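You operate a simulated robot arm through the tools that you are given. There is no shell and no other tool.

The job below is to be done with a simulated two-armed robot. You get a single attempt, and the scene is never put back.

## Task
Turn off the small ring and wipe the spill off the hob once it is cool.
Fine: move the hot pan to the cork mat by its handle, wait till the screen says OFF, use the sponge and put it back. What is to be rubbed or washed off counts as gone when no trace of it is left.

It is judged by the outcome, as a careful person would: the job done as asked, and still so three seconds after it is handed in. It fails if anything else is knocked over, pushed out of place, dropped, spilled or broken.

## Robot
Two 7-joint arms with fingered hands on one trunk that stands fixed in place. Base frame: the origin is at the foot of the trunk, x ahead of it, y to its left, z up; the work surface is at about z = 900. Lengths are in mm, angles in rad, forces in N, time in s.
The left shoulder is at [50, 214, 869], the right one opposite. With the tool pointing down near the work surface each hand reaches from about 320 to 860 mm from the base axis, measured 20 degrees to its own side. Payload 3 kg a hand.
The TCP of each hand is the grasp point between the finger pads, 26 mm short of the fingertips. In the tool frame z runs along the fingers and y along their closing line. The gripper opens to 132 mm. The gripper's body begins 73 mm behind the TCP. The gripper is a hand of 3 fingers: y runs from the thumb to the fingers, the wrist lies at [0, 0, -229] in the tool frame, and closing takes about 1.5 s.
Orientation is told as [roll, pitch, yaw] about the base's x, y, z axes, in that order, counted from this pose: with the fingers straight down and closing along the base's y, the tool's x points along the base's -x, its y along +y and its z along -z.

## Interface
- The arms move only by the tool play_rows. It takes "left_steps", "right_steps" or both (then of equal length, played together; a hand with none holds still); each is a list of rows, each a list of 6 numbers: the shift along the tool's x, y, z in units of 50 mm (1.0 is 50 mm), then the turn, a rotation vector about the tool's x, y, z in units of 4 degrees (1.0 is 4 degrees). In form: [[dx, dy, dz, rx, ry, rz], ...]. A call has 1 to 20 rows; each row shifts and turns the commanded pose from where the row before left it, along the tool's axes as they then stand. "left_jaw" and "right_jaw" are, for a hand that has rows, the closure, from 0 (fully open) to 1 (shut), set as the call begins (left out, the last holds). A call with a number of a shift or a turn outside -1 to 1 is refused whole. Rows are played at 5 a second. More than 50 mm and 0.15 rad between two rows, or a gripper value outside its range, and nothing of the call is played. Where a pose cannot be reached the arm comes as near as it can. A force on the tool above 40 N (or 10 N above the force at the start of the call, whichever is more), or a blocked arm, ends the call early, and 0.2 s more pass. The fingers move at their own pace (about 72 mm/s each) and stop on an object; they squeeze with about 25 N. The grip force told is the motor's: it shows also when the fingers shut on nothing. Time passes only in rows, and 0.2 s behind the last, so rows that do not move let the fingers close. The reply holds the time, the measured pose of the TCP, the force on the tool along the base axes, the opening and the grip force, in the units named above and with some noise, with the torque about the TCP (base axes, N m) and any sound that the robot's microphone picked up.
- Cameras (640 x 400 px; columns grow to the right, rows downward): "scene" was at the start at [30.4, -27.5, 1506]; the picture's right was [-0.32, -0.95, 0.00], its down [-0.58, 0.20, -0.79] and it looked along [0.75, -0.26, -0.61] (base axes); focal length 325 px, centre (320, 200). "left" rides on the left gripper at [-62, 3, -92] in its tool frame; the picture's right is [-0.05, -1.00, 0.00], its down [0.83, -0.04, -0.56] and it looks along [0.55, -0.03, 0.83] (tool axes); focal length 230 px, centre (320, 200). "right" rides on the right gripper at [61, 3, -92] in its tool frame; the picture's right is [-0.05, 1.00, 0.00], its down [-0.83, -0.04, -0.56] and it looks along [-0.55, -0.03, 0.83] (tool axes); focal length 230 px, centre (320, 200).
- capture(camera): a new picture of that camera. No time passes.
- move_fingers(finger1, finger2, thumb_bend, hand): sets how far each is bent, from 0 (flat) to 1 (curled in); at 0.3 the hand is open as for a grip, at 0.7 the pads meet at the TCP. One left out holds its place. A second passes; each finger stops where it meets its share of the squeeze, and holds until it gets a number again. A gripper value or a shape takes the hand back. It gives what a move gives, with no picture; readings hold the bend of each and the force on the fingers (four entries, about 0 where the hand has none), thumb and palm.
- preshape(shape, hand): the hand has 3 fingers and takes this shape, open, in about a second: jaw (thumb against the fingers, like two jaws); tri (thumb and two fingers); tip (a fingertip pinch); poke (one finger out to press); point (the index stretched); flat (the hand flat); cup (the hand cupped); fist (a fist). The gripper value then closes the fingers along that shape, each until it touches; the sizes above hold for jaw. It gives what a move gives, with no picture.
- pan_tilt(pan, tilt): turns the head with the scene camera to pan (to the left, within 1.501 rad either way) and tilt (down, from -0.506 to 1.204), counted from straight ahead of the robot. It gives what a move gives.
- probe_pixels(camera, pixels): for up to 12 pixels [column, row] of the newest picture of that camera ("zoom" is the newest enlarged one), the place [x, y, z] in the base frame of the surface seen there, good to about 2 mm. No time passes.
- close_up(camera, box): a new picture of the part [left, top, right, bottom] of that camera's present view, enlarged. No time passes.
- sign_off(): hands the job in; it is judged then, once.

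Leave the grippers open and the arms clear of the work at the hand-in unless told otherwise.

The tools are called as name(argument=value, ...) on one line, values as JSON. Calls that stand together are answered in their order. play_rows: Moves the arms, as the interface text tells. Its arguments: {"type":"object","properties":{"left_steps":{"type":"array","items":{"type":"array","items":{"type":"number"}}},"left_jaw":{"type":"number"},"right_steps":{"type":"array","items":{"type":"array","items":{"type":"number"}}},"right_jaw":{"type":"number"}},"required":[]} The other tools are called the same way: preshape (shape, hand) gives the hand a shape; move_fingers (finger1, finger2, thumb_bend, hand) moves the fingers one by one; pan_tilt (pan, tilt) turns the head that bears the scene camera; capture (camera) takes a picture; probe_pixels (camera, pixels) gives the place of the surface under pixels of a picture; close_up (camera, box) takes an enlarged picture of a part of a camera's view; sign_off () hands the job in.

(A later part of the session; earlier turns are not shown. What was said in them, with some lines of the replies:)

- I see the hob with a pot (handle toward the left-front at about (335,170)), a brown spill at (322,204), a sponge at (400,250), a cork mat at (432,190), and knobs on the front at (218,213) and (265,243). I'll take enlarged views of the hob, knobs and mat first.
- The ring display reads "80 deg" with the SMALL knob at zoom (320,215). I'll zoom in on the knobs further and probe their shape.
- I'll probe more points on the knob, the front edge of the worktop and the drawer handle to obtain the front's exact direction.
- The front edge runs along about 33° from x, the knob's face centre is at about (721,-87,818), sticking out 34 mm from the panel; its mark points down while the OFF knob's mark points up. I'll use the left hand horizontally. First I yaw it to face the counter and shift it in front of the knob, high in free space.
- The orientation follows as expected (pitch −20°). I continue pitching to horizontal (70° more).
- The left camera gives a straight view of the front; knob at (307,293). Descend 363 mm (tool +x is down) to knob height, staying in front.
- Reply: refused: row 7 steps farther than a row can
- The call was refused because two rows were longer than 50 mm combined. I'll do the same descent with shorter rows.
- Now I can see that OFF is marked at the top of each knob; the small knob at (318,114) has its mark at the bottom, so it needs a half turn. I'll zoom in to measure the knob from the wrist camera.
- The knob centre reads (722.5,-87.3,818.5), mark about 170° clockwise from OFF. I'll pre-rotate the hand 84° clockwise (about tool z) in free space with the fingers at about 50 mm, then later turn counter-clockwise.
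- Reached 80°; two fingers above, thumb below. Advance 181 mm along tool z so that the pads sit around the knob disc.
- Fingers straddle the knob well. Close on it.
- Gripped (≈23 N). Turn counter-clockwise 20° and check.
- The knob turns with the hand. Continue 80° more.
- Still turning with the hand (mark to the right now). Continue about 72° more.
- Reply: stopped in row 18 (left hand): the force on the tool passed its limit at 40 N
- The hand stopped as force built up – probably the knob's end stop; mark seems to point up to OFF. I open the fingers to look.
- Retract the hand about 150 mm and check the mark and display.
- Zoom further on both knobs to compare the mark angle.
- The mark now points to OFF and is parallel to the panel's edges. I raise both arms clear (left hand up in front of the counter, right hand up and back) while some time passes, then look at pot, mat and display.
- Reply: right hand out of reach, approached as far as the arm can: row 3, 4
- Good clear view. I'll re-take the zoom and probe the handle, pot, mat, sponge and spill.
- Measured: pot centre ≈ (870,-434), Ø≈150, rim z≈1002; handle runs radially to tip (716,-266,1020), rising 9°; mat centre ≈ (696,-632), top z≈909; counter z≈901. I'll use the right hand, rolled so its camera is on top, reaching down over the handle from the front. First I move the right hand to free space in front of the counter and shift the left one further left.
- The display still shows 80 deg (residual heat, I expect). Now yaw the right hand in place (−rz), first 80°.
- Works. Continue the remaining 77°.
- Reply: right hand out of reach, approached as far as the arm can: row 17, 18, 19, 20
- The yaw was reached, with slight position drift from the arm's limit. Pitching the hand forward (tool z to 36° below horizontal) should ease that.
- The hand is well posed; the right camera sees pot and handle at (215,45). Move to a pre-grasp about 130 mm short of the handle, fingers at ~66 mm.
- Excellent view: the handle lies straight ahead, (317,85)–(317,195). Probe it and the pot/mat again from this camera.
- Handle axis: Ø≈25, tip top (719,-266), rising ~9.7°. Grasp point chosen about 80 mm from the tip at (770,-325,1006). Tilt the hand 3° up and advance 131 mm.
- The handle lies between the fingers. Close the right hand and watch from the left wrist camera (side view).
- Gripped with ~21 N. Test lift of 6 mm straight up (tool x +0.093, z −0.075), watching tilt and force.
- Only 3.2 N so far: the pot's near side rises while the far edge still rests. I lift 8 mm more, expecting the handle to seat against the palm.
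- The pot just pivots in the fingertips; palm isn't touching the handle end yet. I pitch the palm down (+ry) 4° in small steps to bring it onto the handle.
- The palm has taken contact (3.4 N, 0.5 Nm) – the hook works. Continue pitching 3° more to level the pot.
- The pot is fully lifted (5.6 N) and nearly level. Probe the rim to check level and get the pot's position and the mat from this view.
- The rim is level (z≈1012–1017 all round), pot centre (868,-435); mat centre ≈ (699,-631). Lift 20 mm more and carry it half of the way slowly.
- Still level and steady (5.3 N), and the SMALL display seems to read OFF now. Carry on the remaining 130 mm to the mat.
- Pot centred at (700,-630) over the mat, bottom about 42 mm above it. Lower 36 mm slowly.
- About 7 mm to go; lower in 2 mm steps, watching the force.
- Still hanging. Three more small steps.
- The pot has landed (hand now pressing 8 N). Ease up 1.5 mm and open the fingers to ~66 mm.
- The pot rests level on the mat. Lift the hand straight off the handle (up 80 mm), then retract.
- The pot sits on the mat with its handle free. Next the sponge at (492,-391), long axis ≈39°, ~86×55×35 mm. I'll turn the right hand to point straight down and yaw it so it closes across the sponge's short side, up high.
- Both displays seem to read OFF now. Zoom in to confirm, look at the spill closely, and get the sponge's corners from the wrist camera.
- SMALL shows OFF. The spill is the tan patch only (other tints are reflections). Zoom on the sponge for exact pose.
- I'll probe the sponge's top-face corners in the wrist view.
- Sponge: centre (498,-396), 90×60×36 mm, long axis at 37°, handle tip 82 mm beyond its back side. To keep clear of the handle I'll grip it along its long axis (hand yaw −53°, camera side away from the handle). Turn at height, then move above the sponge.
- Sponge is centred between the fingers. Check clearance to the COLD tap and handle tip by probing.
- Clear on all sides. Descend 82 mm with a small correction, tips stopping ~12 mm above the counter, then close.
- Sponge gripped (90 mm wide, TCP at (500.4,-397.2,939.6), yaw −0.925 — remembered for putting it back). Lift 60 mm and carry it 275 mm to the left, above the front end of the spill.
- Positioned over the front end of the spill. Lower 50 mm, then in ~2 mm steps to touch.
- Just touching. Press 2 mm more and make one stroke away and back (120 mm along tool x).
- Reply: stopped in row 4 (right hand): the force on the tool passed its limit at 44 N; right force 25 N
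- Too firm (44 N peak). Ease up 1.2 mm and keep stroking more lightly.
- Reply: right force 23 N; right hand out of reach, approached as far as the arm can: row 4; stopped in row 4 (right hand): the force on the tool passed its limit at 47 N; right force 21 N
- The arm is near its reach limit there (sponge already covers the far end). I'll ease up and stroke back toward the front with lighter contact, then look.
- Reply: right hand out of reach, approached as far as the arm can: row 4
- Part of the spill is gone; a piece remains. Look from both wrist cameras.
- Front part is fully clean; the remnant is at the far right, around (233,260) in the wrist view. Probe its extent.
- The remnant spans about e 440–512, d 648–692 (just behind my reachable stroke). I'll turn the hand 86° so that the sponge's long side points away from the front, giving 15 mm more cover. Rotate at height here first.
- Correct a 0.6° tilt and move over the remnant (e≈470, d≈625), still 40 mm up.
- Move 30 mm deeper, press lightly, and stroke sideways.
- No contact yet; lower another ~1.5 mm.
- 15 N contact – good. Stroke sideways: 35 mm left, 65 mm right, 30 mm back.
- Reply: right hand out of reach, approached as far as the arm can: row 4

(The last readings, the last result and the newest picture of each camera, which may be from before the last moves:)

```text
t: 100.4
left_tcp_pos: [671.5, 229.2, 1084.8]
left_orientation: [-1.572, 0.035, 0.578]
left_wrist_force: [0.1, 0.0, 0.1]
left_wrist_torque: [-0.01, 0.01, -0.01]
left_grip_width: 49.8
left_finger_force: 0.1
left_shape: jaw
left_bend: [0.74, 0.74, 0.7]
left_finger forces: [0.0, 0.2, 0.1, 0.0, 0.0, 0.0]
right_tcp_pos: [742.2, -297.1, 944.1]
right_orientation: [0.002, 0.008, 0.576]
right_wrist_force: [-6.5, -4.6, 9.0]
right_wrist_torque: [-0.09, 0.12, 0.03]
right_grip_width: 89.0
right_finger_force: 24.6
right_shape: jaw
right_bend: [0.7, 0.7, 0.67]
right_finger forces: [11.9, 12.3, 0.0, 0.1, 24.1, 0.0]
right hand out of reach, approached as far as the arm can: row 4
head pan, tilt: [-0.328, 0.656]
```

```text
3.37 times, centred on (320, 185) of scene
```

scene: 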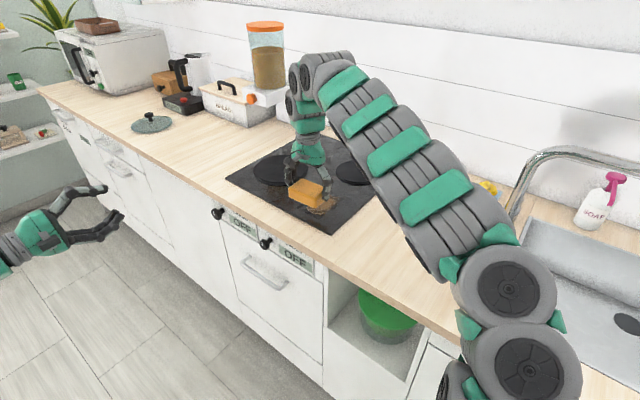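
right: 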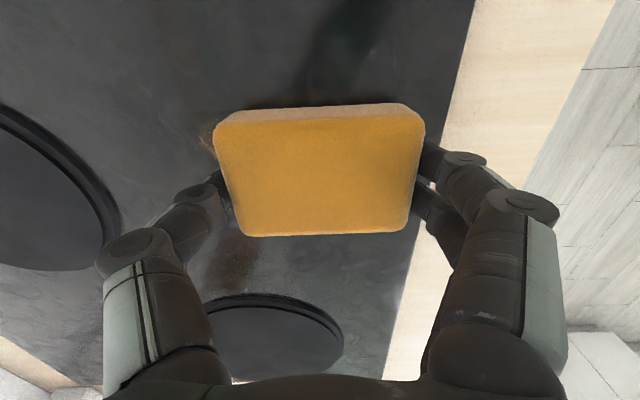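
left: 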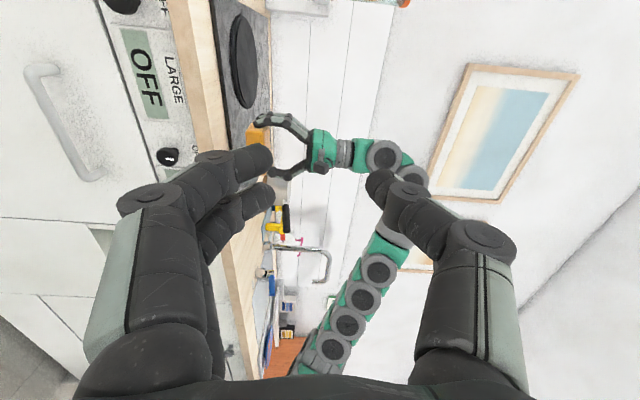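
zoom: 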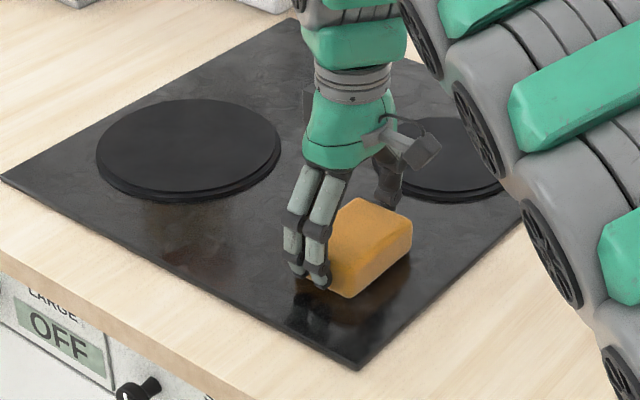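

Looks mostly gone. Lift and move aside to inspect.

play_rows(right_steps=[[0, 0, -0.8, 0, 0, 0], [0, 0.8, -0.2, 0, 0, 0], [0, 0.8, 0, 0, 0, 0], [0, 0.8, 0, 0, 0, 0], [0, 0.8, 0, 0, 0, 0]])

capture(camera="scene")

close_up(camera="scene", box=[280, 165, 376, 225])

capture(camera="right")

```text
t: 101.6
left_tcp_pos: [671.7, 229.1, 1083.8]
left_orientation: [-1.572, 0.035, 0.58]
left_wrist_force: [0.2, -0.1, 0.2]
left_wrist_torque: [-0.03, 0.01, 0.01]
left_grip_width: 49.6
left_finger_force: 0.1
left_shape: jaw
left_bend: [0.74, 0.74, 0.7]
left_finger forces: [0.1, 0.0, 0.0, 0.1, 0.0, 0.0]
right_tcp_pos: [655.7, -162.9, 995.0]
right_orientation: [0.003, 0.006, 0.576]
right_wrist_force: [-0.3, -0.2, -0.1]
right_wrist_torque: [-0.01, -0.03, -0.01]
right_grip_width: 88.8
right_finger_force: 25.0
right_shape: jaw
right_bend: [0.7, 0.7, 0.67]
right_finger forces: [11.6, 12.0, 0.1, 0.0, 23.4, 0.0]
head pan, tilt: [-0.328, 0.656]
```

```text
taken
```

scene: 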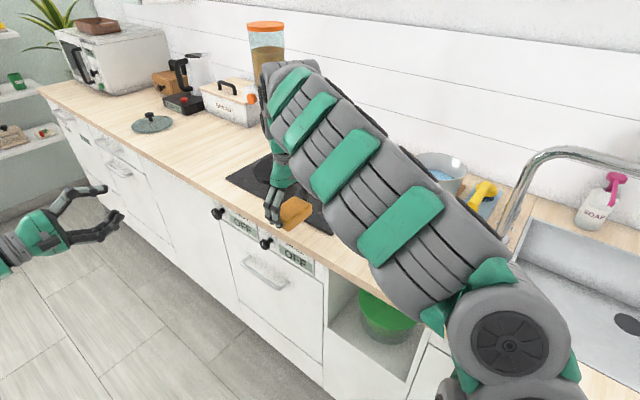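

```text
6.67 times, centred on (328, 195) of scene
```

zoom: 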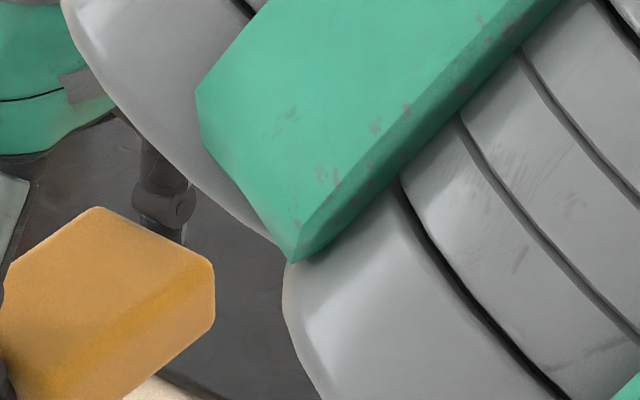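

```text
taken
```

right: 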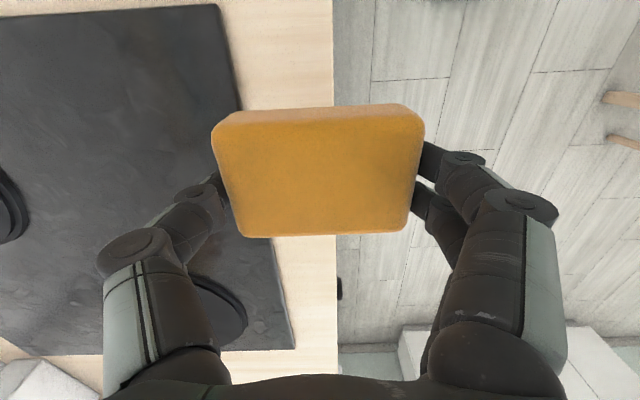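

Zoom into the hob in the wrist camera view.

close_up(camera="right", box=[0, 20, 224, 160])

probe_pixels(camera="right", pixels=[[100, 100], [60, 60], [100, 60], [150, 60], [60, 130], [130, 130], [20, 100]])

```text
2.86 times, centred on (112, 90) of right
```

zoom: 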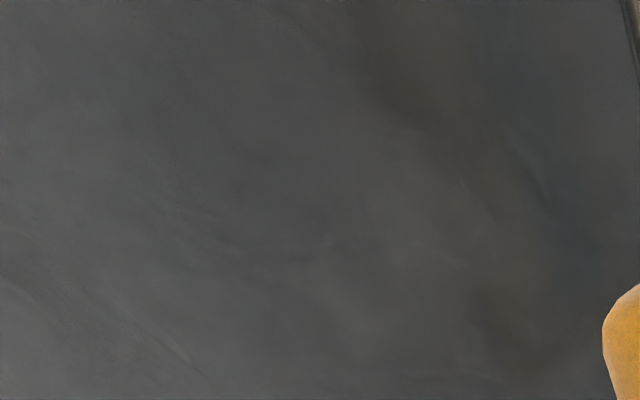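

```text
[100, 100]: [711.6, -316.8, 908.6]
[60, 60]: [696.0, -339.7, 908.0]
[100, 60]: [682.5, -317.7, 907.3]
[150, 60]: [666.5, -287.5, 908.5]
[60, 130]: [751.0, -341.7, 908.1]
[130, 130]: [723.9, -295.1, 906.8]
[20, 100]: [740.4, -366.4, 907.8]
```

close_up(camera="right", box=[20, 110, 244, 250])

probe_pixels(camera="zoom", pixels=[[100, 100], [250, 100], [400, 100], [100, 200], [250, 200], [350, 200]])

```text
2.86 times, centred on (132, 180) of right
```

zoom: 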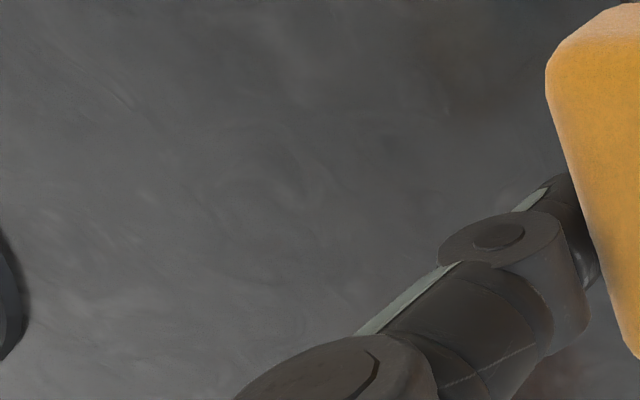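

```text
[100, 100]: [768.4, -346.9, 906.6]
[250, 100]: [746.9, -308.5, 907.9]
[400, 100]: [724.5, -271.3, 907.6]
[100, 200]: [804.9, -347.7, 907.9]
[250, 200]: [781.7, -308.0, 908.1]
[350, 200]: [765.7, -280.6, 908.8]
```

No trace visible here. To inspect the whole hob, raise the sponge and move it over toward its original place so the scene camera is unobstructed.

play_rows(right_steps=[[0, 0, -0.7, 0, 0, 0], [0, 0, -0.7, 0, 0, 0], [0, 0, -0.7, 0, 0, 0], [0.7, -0.42, 0, 0, 0, 0], [0.7, -0.42, 0, 0, 0, 0], [0.7, -0.42, 0, 0, 0, 0], [0.7, -0.42, 0, 0, 0, 0], [0.7, -0.42, 0, 0, 0, 0], [0.7, -0.42, 0, 0, 0, 0], [0.7, -0.42, 0, 0, 0, 0]])

capture(camera="scene")

close_up(camera="scene", box=[225, 130, 415, 240])

close_up(camera="scene", box=[280, 170, 376, 230])

```text
t: 103.8
left_tcp_pos: [672.2, 230.2, 1084.3]
left_orientation: [-1.571, 0.036, 0.58]
left_wrist_force: [0.5, -0.7, 0.6]
left_wrist_torque: [-0.01, 0.02, 0.03]
left_grip_width: 49.8
left_finger_force: 0.0
left_shape: jaw
left_bend: [0.74, 0.74, 0.7]
left_finger forces: [0.0, 0.1, 0.0, 0.0, 0.1, 0.1]
right_tcp_pos: [532.6, -420.5, 1101.7]
right_orientation: [0.0, 0.005, 0.58]
right_wrist_force: [-0.2, -0.8, 0.1]
right_wrist_torque: [-0.02, 0.0, 0.04]
right_grip_width: 88.8
right_finger_force: 25.1
right_shape: jaw
right_bend: [0.7, 0.7, 0.67]
right_finger forces: [11.5, 11.9, 0.0, 0.1, 23.3, 0.0]
head pan, tilt: [-0.328, 0.656]
```

```text
taken
```

scene: 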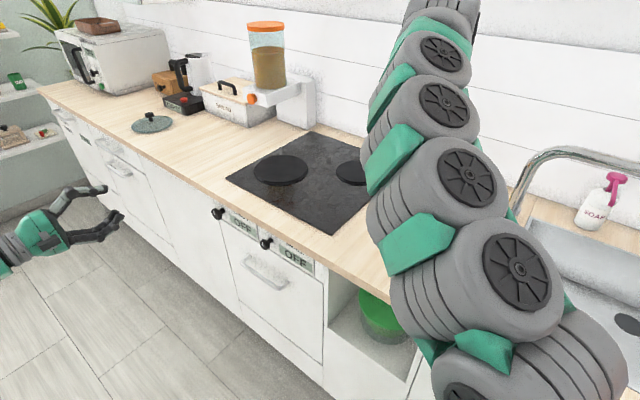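

```text
3.37 times, centred on (320, 185) of scene
```

zoom: 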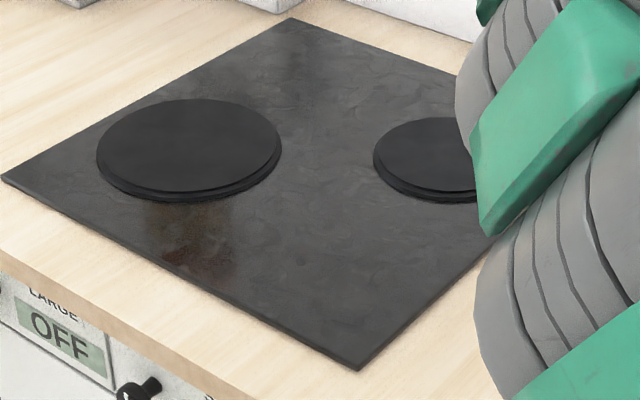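

```text
6.67 times, centred on (328, 200) of scene
```

zoom: 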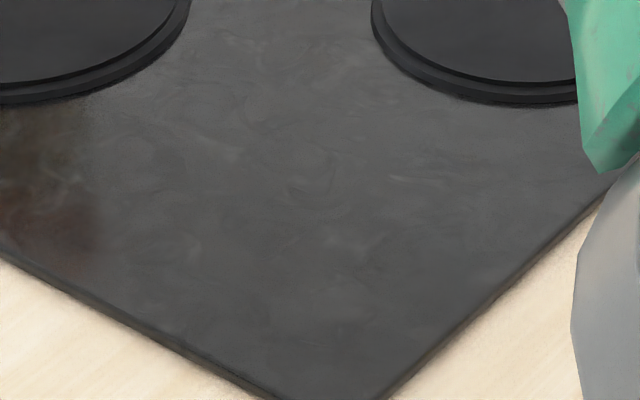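

The hob looks clean. I'll zoom in harder on the former spill area to make sure there's no faint residue.

close_up(camera="scene", box=[300, 188, 348, 218])

capture(camera="right")

```text
13.33 times, centred on (324, 203) of scene
```

zoom: 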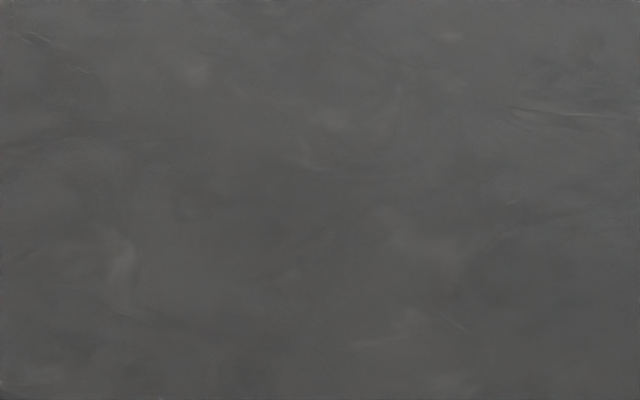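

```text
taken
```

right: 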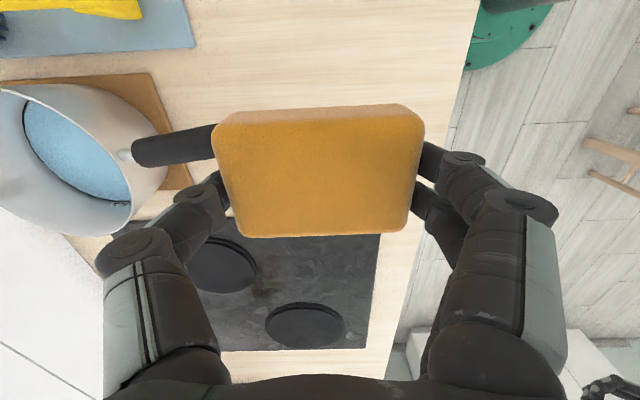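

No trace left. Now put the sponge back: rotate the hand to the original yaw (−0.925) at height, then move above its original place.

play_rows(right_steps=[[0, 0, 0, 0, 0, 1], [0, 0, 0, 0, 0, 1], [0, 0, 0, 0, 0, 1], [0, 0, 0, 0, 0, 1], [0, 0, 0, 0, 0, 1], [0, 0, 0, 0, 0, 1], [0, 0, 0, 0, 0, 1], [0, 0, 0, 0, 0, 1], [0, 0, 0, 0, 0, 1], [0, 0, 0, 0, 0, 1], [0, 0, 0, 0, 0, 1], [0, 0, 0, 0, 0, 1], [0, 0, 0, 0, 0, 1], [0, 0, 0, 0, 0, 1], [0, 0, 0, 0, 0, 1], [0, 0, 0, 0, 0, 1], [0, 0, 0, 0, 0, 1], [0, 0, 0, 0, 0, 1], [0, 0, 0, 0, 0, 1], [0, 0, 0, 0, 0, 1]])

play_rows(right_steps=[[0, 0, 0, 0, 0, 0.78], [0, 0, 0, 0, 0, 0.78], [0.38, -0.117, 0, 0, 0, 0], [0.38, -0.117, 0, 0, 0, 0], [0, 0, 0, 0, 0, 0]])

capture(camera="right")

```text
t: 108.0
left_tcp_pos: [670.9, 228.7, 1084.2]
left_orientation: [-1.572, 0.035, 0.578]
left_wrist_force: [1.1, -0.8, 0.8]
left_wrist_torque: [0.03, 0.0, 0.04]
left_grip_width: 49.7
left_finger_force: 0.0
left_shape: jaw
left_bend: [0.74, 0.74, 0.7]
left_finger forces: [0.1, 0.1, 0.1, 0.0, 0.0, 0.0]
right_tcp_pos: [533.3, -420.5, 1101.4]
right_orientation: [-0.004, 0.004, -0.818]
right_wrist_force: [0.3, 0.3, -0.3]
right_wrist_torque: [0.04, 0.0, -0.01]
right_grip_width: 88.8
right_finger_force: 25.7
right_shape: jaw
right_bend: [0.7, 0.7, 0.67]
right_finger forces: [11.5, 12.0, 0.0, 0.0, 23.5, 0.1]
head pan, tilt: [-0.328, 0.656]
```

```text
t: 109.2
left_tcp_pos: [672.3, 229.5, 1083.1]
left_orientation: [-1.571, 0.034, 0.579]
left_wrist_force: [-0.8, 0.5, 0.2]
left_wrist_torque: [-0.03, 0.02, 0.0]
left_grip_width: 49.6
left_finger_force: 0.1
left_shape: jaw
left_bend: [0.74, 0.74, 0.7]
left_finger forces: [0.0, 0.0, 0.0, 0.0, 0.0, 0.0]
right_tcp_pos: [500.6, -396.7, 1100.1]
right_orientation: [-0.005, 0.001, -0.927]
right_wrist_force: [-0.2, 0.0, -0.6]
right_wrist_torque: [-0.02, 0.01, -0.01]
right_grip_width: 88.6
right_finger_force: 25.1
right_shape: jaw
right_bend: [0.7, 0.7, 0.67]
right_finger forces: [11.4, 11.9, 0.1, 0.0, 23.4, 0.0]
head pan, tilt: [-0.328, 0.656]
```

```text
taken
```

right: 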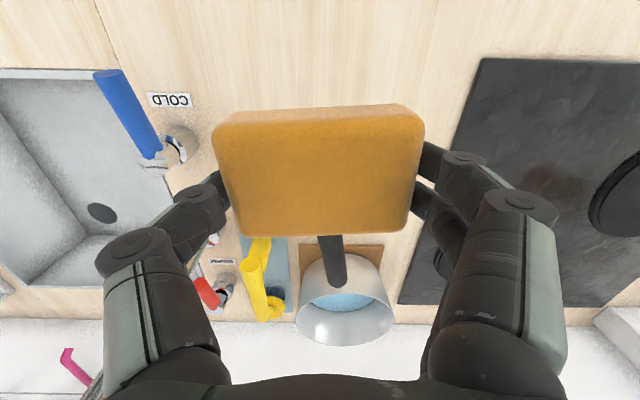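

Exactly over the original spot; the hob also looks clean from here. Descend 156 mm, then small steps.

play_rows(right_steps=[[0, 0, 0.7, 0, 0, 0], [0, 0, 0.7, 0, 0, 0], [0, 0, 0.7, 0, 0, 0], [0, 0, 0.5, 0, 0, 0], [0, 0, 0.3, 0, 0, 0], [0, 0, 0.2, 0, 0, 0], [0, 0, 0.06, 0, 0, 0], [0, 0, 0, 0, 0, 0]])

play_rows(right_steps=[[0, 0, 0.02, 0, 0, 0], [0, 0, 0.02, 0, 0, 0], [0, 0, 0, 0, 0, 0]])

```text
t: 111.0
left_tcp_pos: [672.5, 229.7, 1083.2]
left_orientation: [-1.572, 0.035, 0.579]
left_wrist_force: [0.4, 0.8, -0.6]
left_wrist_torque: [-0.03, 0.04, 0.0]
left_grip_width: 49.8
left_finger_force: 0.1
left_shape: jaw
left_bend: [0.74, 0.74, 0.7]
left_finger forces: [0.0, 0.0, 0.0, 0.1, 0.0, 0.0]
right_tcp_pos: [499.7, -396.5, 944.0]
right_orientation: [-0.005, 0.002, -0.927]
right_wrist_force: [1.3, -0.1, -0.3]
right_wrist_torque: [0.03, 0.0, -0.02]
right_grip_width: 88.7
right_finger_force: 25.2
right_shape: jaw
right_bend: [0.7, 0.7, 0.67]
right_finger forces: [11.5, 12.0, 0.0, 0.1, 23.3, 0.0]
head pan, tilt: [-0.328, 0.656]
```

```text
t: 111.8
left_tcp_pos: [671.2, 229.1, 1083.0]
left_orientation: [-1.57, 0.035, 0.582]
left_wrist_force: [-0.5, 0.5, -0.5]
left_wrist_torque: [-0.03, 0.01, 0.0]
left_grip_width: 49.9
left_finger_force: 0.1
left_shape: jaw
left_bend: [0.74, 0.74, 0.7]
left_finger forces: [0.1, 0.1, 0.0, 0.0, 0.0, 0.1]
right_tcp_pos: [499.1, -397.1, 941.8]
right_orientation: [-0.004, 0.0, -0.926]
right_wrist_force: [-0.5, 0.6, -0.3]
right_wrist_torque: [-0.01, -0.01, 0.02]
right_grip_width: 88.5
right_finger_force: 24.9
right_shape: jaw
right_bend: [0.7, 0.7, 0.67]
right_finger forces: [11.6, 11.8, 0.1, 0.0, 23.3, 0.0]
head pan, tilt: [-0.328, 0.656]
```

No contact yet; two more ~1.5 mm lots.

play_rows(right_steps=[[0, 0, 0.02, 0, 0, 0], [0, 0, 0.02, 0, 0, 0], [0, 0, 0, 0, 0, 0]])

play_rows(right_steps=[[0, 0, 0.02, 0, 0, 0], [0, 0, 0, 0, 0, 0]])

```text
t: 112.6
left_tcp_pos: [672.1, 229.2, 1084.0]
left_orientation: [-1.572, 0.035, 0.58]
left_wrist_force: [-0.1, 0.3, -0.7]
left_wrist_torque: [0.03, 0.03, 0.01]
left_grip_width: 49.8
left_finger_force: 0.0
left_shape: jaw
left_bend: [0.74, 0.74, 0.7]
left_finger forces: [0.0, 0.0, 0.0, 0.1, 0.1, 0.0]
right_tcp_pos: [498.7, -397.3, 939.6]
right_orientation: [-0.007, 0.001, -0.927]
right_wrist_force: [-0.2, -0.2, 0.4]
right_wrist_torque: [-0.01, 0.0, -0.01]
right_grip_width: 88.8
right_finger_force: 25.5
right_shape: jaw
right_bend: [0.7, 0.7, 0.67]
right_finger forces: [11.5, 12.0, 0.0, 0.0, 23.4, 0.1]
head pan, tilt: [-0.328, 0.656]
```

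```text
t: 113.2
left_tcp_pos: [671.5, 229.9, 1083.2]
left_orientation: [-1.57, 0.035, 0.58]
left_wrist_force: [-0.7, 0.4, 0.3]
left_wrist_torque: [0.01, 0.02, 0.02]
left_grip_width: 49.8
left_finger_force: 0.1
left_shape: jaw
left_bend: [0.74, 0.74, 0.7]
left_finger forces: [0.0, 0.1, 0.0, 0.1, 0.0, 0.0]
right_tcp_pos: [497.6, -397.0, 938.5]
right_orientation: [-0.005, 0.002, -0.925]
right_wrist_force: [0.4, -0.2, -0.4]
right_wrist_torque: [-0.03, -0.01, 0.0]
right_grip_width: 88.7
right_finger_force: 24.7
right_shape: jaw
right_bend: [0.7, 0.7, 0.67]
right_finger forces: [11.5, 11.9, 0.0, 0.1, 23.3, 0.1]
head pan, tilt: [-0.328, 0.656]
```

play_rows(right_steps=[[0, 0, 0.016, 0, 0, 0], [0, 0, 0, 0, 0, 0]])

```text
t: 113.8
left_tcp_pos: [671.3, 228.6, 1084.7]
left_orientation: [-1.571, 0.034, 0.58]
left_wrist_force: [-0.3, -0.4, 0.0]
left_wrist_torque: [0.01, 0.03, 0.0]
left_grip_width: 50.0
left_finger_force: 0.0
left_shape: jaw
left_bend: [0.74, 0.74, 0.7]
left_finger forces: [0.0, 0.0, 0.1, 0.0, 0.0, 0.0]
right_tcp_pos: [498.2, -397.9, 937.1]
right_orientation: [-0.004, 0.003, -0.926]
right_wrist_force: [-0.5, -0.3, -0.4]
right_wrist_torque: [0.02, -0.02, -0.02]
right_grip_width: 88.7
right_finger_force: 24.8
right_shape: jaw
right_bend: [0.7, 0.7, 0.67]
right_finger forces: [11.3, 11.9, 0.0, 0.0, 23.4, 0.0]
head pan, tilt: [-0.328, 0.656]
```

Still hanging just above; another 1 mm.

play_rows(right_steps=[[0, 0, 0.02, 0, 0, 0], [0, 0, 0, 0, 0, 0]])

capture(camera="right")

```text
t: 114.4
left_tcp_pos: [671.0, 229.1, 1084.6]
left_orientation: [-1.57, 0.035, 0.58]
left_wrist_force: [-0.9, 0.0, 0.2]
left_wrist_torque: [0.01, 0.01, -0.02]
left_grip_width: 49.7
left_finger_force: 0.1
left_shape: jaw
left_bend: [0.74, 0.74, 0.7]
left_finger forces: [0.1, 0.0, 0.1, 0.0, 0.0, 0.1]
right_tcp_pos: [499.6, -395.8, 936.5]
right_orientation: [-0.006, 0.0, -0.928]
right_wrist_force: [-0.2, -0.8, 6.3]
right_wrist_torque: [0.15, -0.22, -0.02]
right_grip_width: 88.8
right_finger_force: 25.2
right_shape: jaw
right_bend: [0.7, 0.7, 0.67]
right_finger forces: [11.2, 11.6, 0.1, 0.0, 23.7, 0.0]
head pan, tilt: [-0.328, 0.656]
```

```text
taken
```

right: 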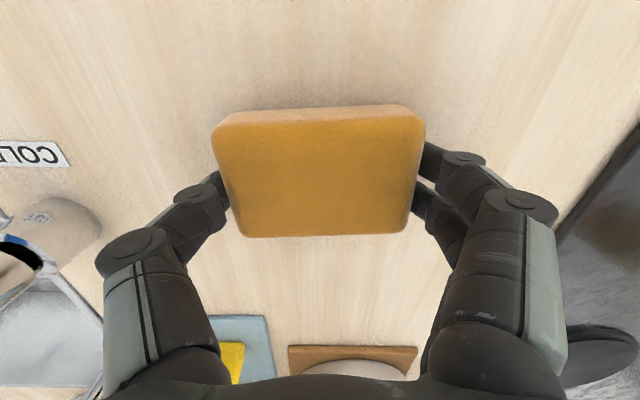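

Contact (6 N). Open the hand to ~112 mm, wait, and lift straight up.

play_rows(right_steps=[[0, 0, 0, 0, 0, 0], [0, 0, 0, 0, 0, 0], [0, 0, 0, 0, 0, 0], [0, 0, 0, 0, 0, 0]], right_jaw=0.15)

play_rows(right_steps=[[0, 0, -0.3, 0, 0, 0], [0, 0, -0.5, 0, 0, 0], [0, 0, -0.8, 0, 0, 0], [0, 0, -0.8, 0, 0, 0], [0, 0, -0.8, 0, 0, 0], [0, 0, -0.8, 0, 0, 0]])

capture(camera="right")

probe_pixels(camera="right", pixels=[[320, 150], [320, 130], [320, 110], [320, 170]])

```text
t: 115.4
left_tcp_pos: [672.7, 229.3, 1083.6]
left_orientation: [-1.573, 0.033, 0.58]
left_wrist_force: [0.5, 0.8, -0.3]
left_wrist_torque: [-0.01, -0.01, -0.06]
left_grip_width: 50.0
left_finger_force: 0.1
left_shape: jaw
left_bend: [0.74, 0.74, 0.7]
left_finger forces: [0.0, 0.0, 0.0, 0.0, 0.1, 0.0]
right_tcp_pos: [498.9, -396.5, 935.4]
right_orientation: [-0.006, 0.002, -0.927]
right_wrist_force: [-0.6, 0.0, 0.2]
right_wrist_torque: [-0.02, 0.03, -0.01]
right_grip_width: 112.1
right_finger_force: 0.1
right_shape: jaw
right_bend: [0.54, 0.54, 0.5]
right_finger forces: [0.0, 0.1, 0.0, 0.0, 0.1, 0.0]
head pan, tilt: [-0.328, 0.656]
```

```text
t: 116.8
left_tcp_pos: [671.8, 230.3, 1082.8]
left_orientation: [-1.571, 0.035, 0.579]
left_wrist_force: [-1.3, 0.7, -0.1]
left_wrist_torque: [0.0, -0.01, 0.05]
left_grip_width: 49.7
left_finger_force: 0.0
left_shape: jaw
left_bend: [0.74, 0.74, 0.7]
left_finger forces: [0.1, 0.1, 0.0, 0.0, 0.0, 0.0]
right_tcp_pos: [499.7, -396.8, 1137.2]
right_orientation: [-0.005, 0.0, -0.927]
right_wrist_force: [0.0, -0.3, 0.1]
right_wrist_torque: [0.03, 0.02, -0.03]
right_grip_width: 111.9
right_finger_force: 0.0
right_shape: jaw
right_bend: [0.54, 0.54, 0.5]
right_finger forces: [0.1, 0.0, 0.1, 0.1, 0.1, 0.1]
head pan, tilt: [-0.328, 0.656]
```

```text
taken
```

right: 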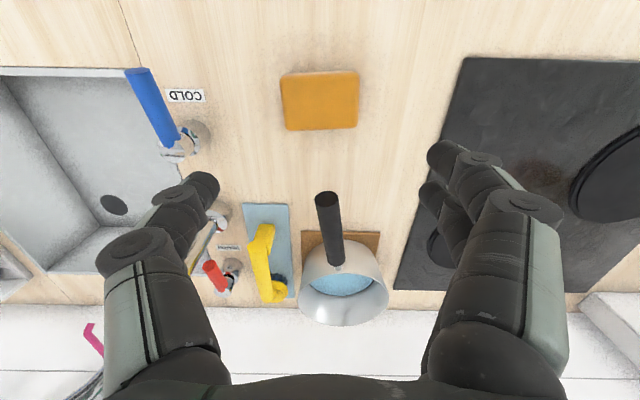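

```text
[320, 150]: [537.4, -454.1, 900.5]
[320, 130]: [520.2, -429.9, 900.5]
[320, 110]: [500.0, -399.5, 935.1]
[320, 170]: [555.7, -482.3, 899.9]
```

Sponge is back. I notice a brownish tint at (540,175) on the hob in this view; I'll check whether it is a reflection by comparing its location with the tint seen in the scene view (zoom ~ (190,240) earlier).

probe_pixels(camera="right", pixels=[[540, 175], [520, 175], [560, 180]])

close_up(camera="right", box=[480, 110, 608, 190])

close_up(camera="scene", box=[225, 130, 415, 240])

probe_pixels(camera="zoom", pixels=[[190, 250], [180, 220], [210, 260]])

```text
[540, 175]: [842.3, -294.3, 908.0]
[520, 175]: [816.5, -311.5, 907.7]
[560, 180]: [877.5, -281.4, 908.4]
```

```text
5.00 times, centred on (544, 150) of right
```

zoom: 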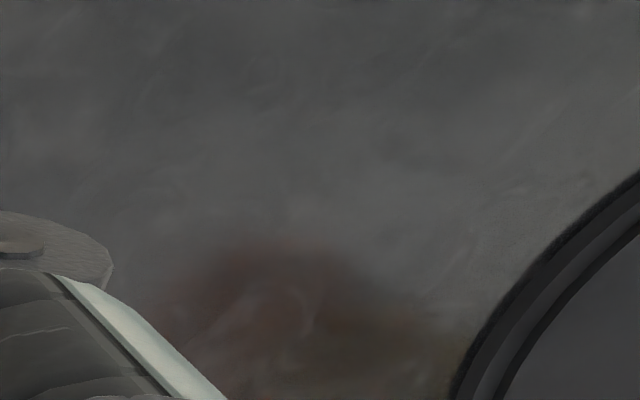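

```text
3.37 times, centred on (320, 185) of scene
```

zoom: 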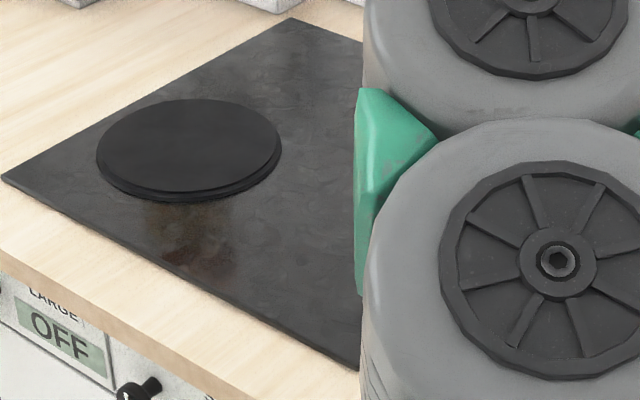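

```text
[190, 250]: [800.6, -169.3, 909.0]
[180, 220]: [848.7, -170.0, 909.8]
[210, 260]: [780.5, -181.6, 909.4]
```

Different world positions ((842,-294) vs (800,-170)), so it's just a reflection of the dispenser. Now park: raise and draw the right arm back in front of the counter and open both hands fully.

play_rows(right_steps=[[0, 0, -0.63, 0, 0, 0], [0, 0, -0.63, 0, 0, 0], [0.83, -0.13, 0, 0, 0, 0], [0.83, -0.13, 0, 0, 0, 0], [0.83, -0.13, 0, 0, 0, 0], [0.83, -0.13, 0, 0, 0, 0], [0, 0, 0, 0, 0, 0], [0, 0, 0, 0, 0, 0]], left_steps=[[0, 0, -0.2, 0, 0, 0], [0, 0, -0.2, 0, 0, 0], [0, 0, 0, 0, 0, 0], [0, 0, 0, 0, 0, 0], [0, 0, 0, 0, 0, 0], [0, 0, 0, 0, 0, 0], [0, 0, 0, 0, 0, 0], [0, 0, 0, 0, 0, 0]], right_jaw=0, left_jaw=0)

capture(camera="scene")

capture(camera="right")

capture(camera="left")

```text
t: 118.6
left_tcp_pos: [661.8, 246.4, 1084.8]
left_orientation: [-1.57, 0.034, 0.58]
left_wrist_force: [0.3, 0.0, -0.3]
left_wrist_torque: [-0.01, 0.01, 0.04]
left_grip_width: 131.9
left_finger_force: 0.1
left_shape: jaw
left_bend: [0.3, 0.3, 0.3]
left_finger forces: [0.0, 0.0, 0.0, 0.0, 0.0, 0.1]
right_tcp_pos: [380.2, -281.2, 1199.3]
right_orientation: [-0.005, 0.002, -0.927]
right_wrist_force: [-0.4, -0.6, -0.2]
right_wrist_torque: [-0.01, 0.0, -0.01]
right_grip_width: 131.9
right_finger_force: 0.0
right_shape: jaw
right_bend: [0.3, 0.3, 0.3]
right_finger forces: [0.1, 0.0, 0.0, 0.1, 0.0, 0.1]
head pan, tilt: [-0.328, 0.656]
```

```text
taken
```

scene: 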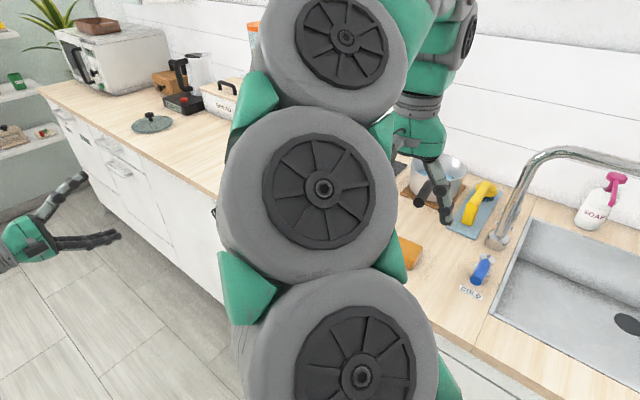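

```text
taken
```

right: 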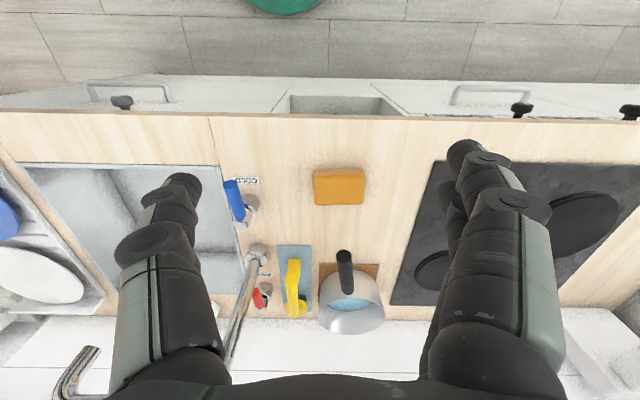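

```text
taken
```

left: 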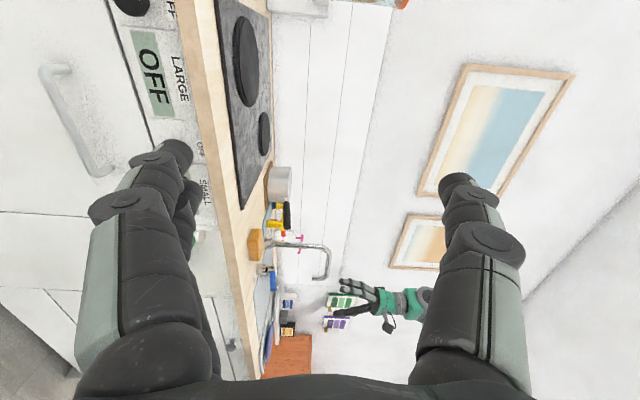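

Everything looks in order: pot on mat, sponge in place. One last close check of the hob and the display from the left wrist camera.

close_up(camera="left", box=[205, 80, 333, 240])

close_up(camera="right", box=[240, 140, 480, 340])

```text
2.50 times, centred on (269, 160) of left
```

zoom: 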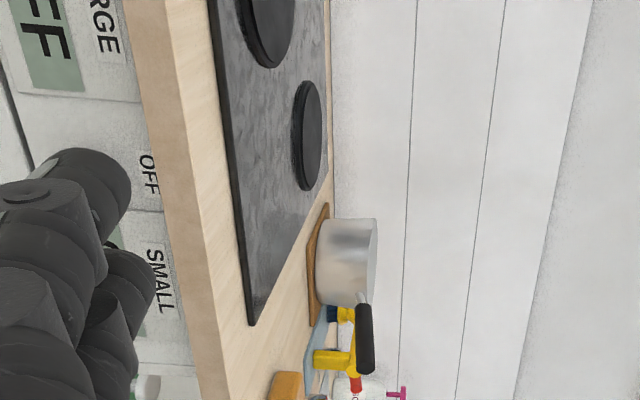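

```text
2.00 times, centred on (360, 240) of right
```

zoom: 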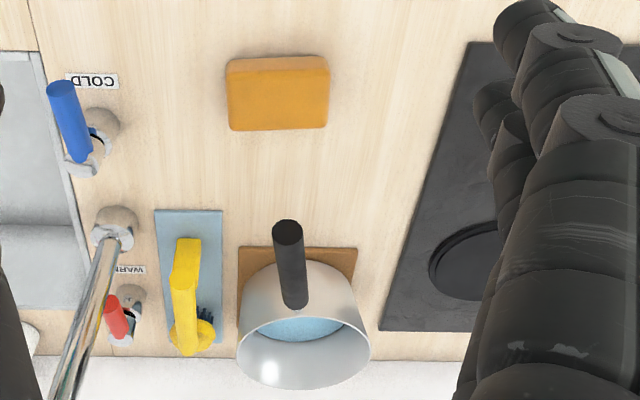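

The hob is clean, both displays last read OFF, the pot stands on the cork mat, the sponge is back in its place, and both hands are open and clear. Handing in.

sign_off()

```text
The job is handed in.
```

The small ring is off, the spill is wiped off the hob, and I've handed the job in; no verdict has come back yet.

- **Ring:** I turned the small knob half a turn to its OFF mark. Its display still read 80 deg for a few seconds and was reading OFF before I wiped.
- **Pan:** I carried it level by its handle to the cork mat, and nothing spilled.
- **Spill:** Wiping took two rounds because the back edge was near the arm's reach limit. Close-up pictures afterwards showed no trace. The faint brown tint still visible on the hob is a reflection of the dispenser, since it moved when the camera moved.
- **Sponge:** It is back within a few millimetres of where it started.

Both hands are open and parked clear. The right arm was blocking the main camera at the end, so my last checks came from the wrist cameras. They showed the pan and sponge in place and nothing else disturbed.
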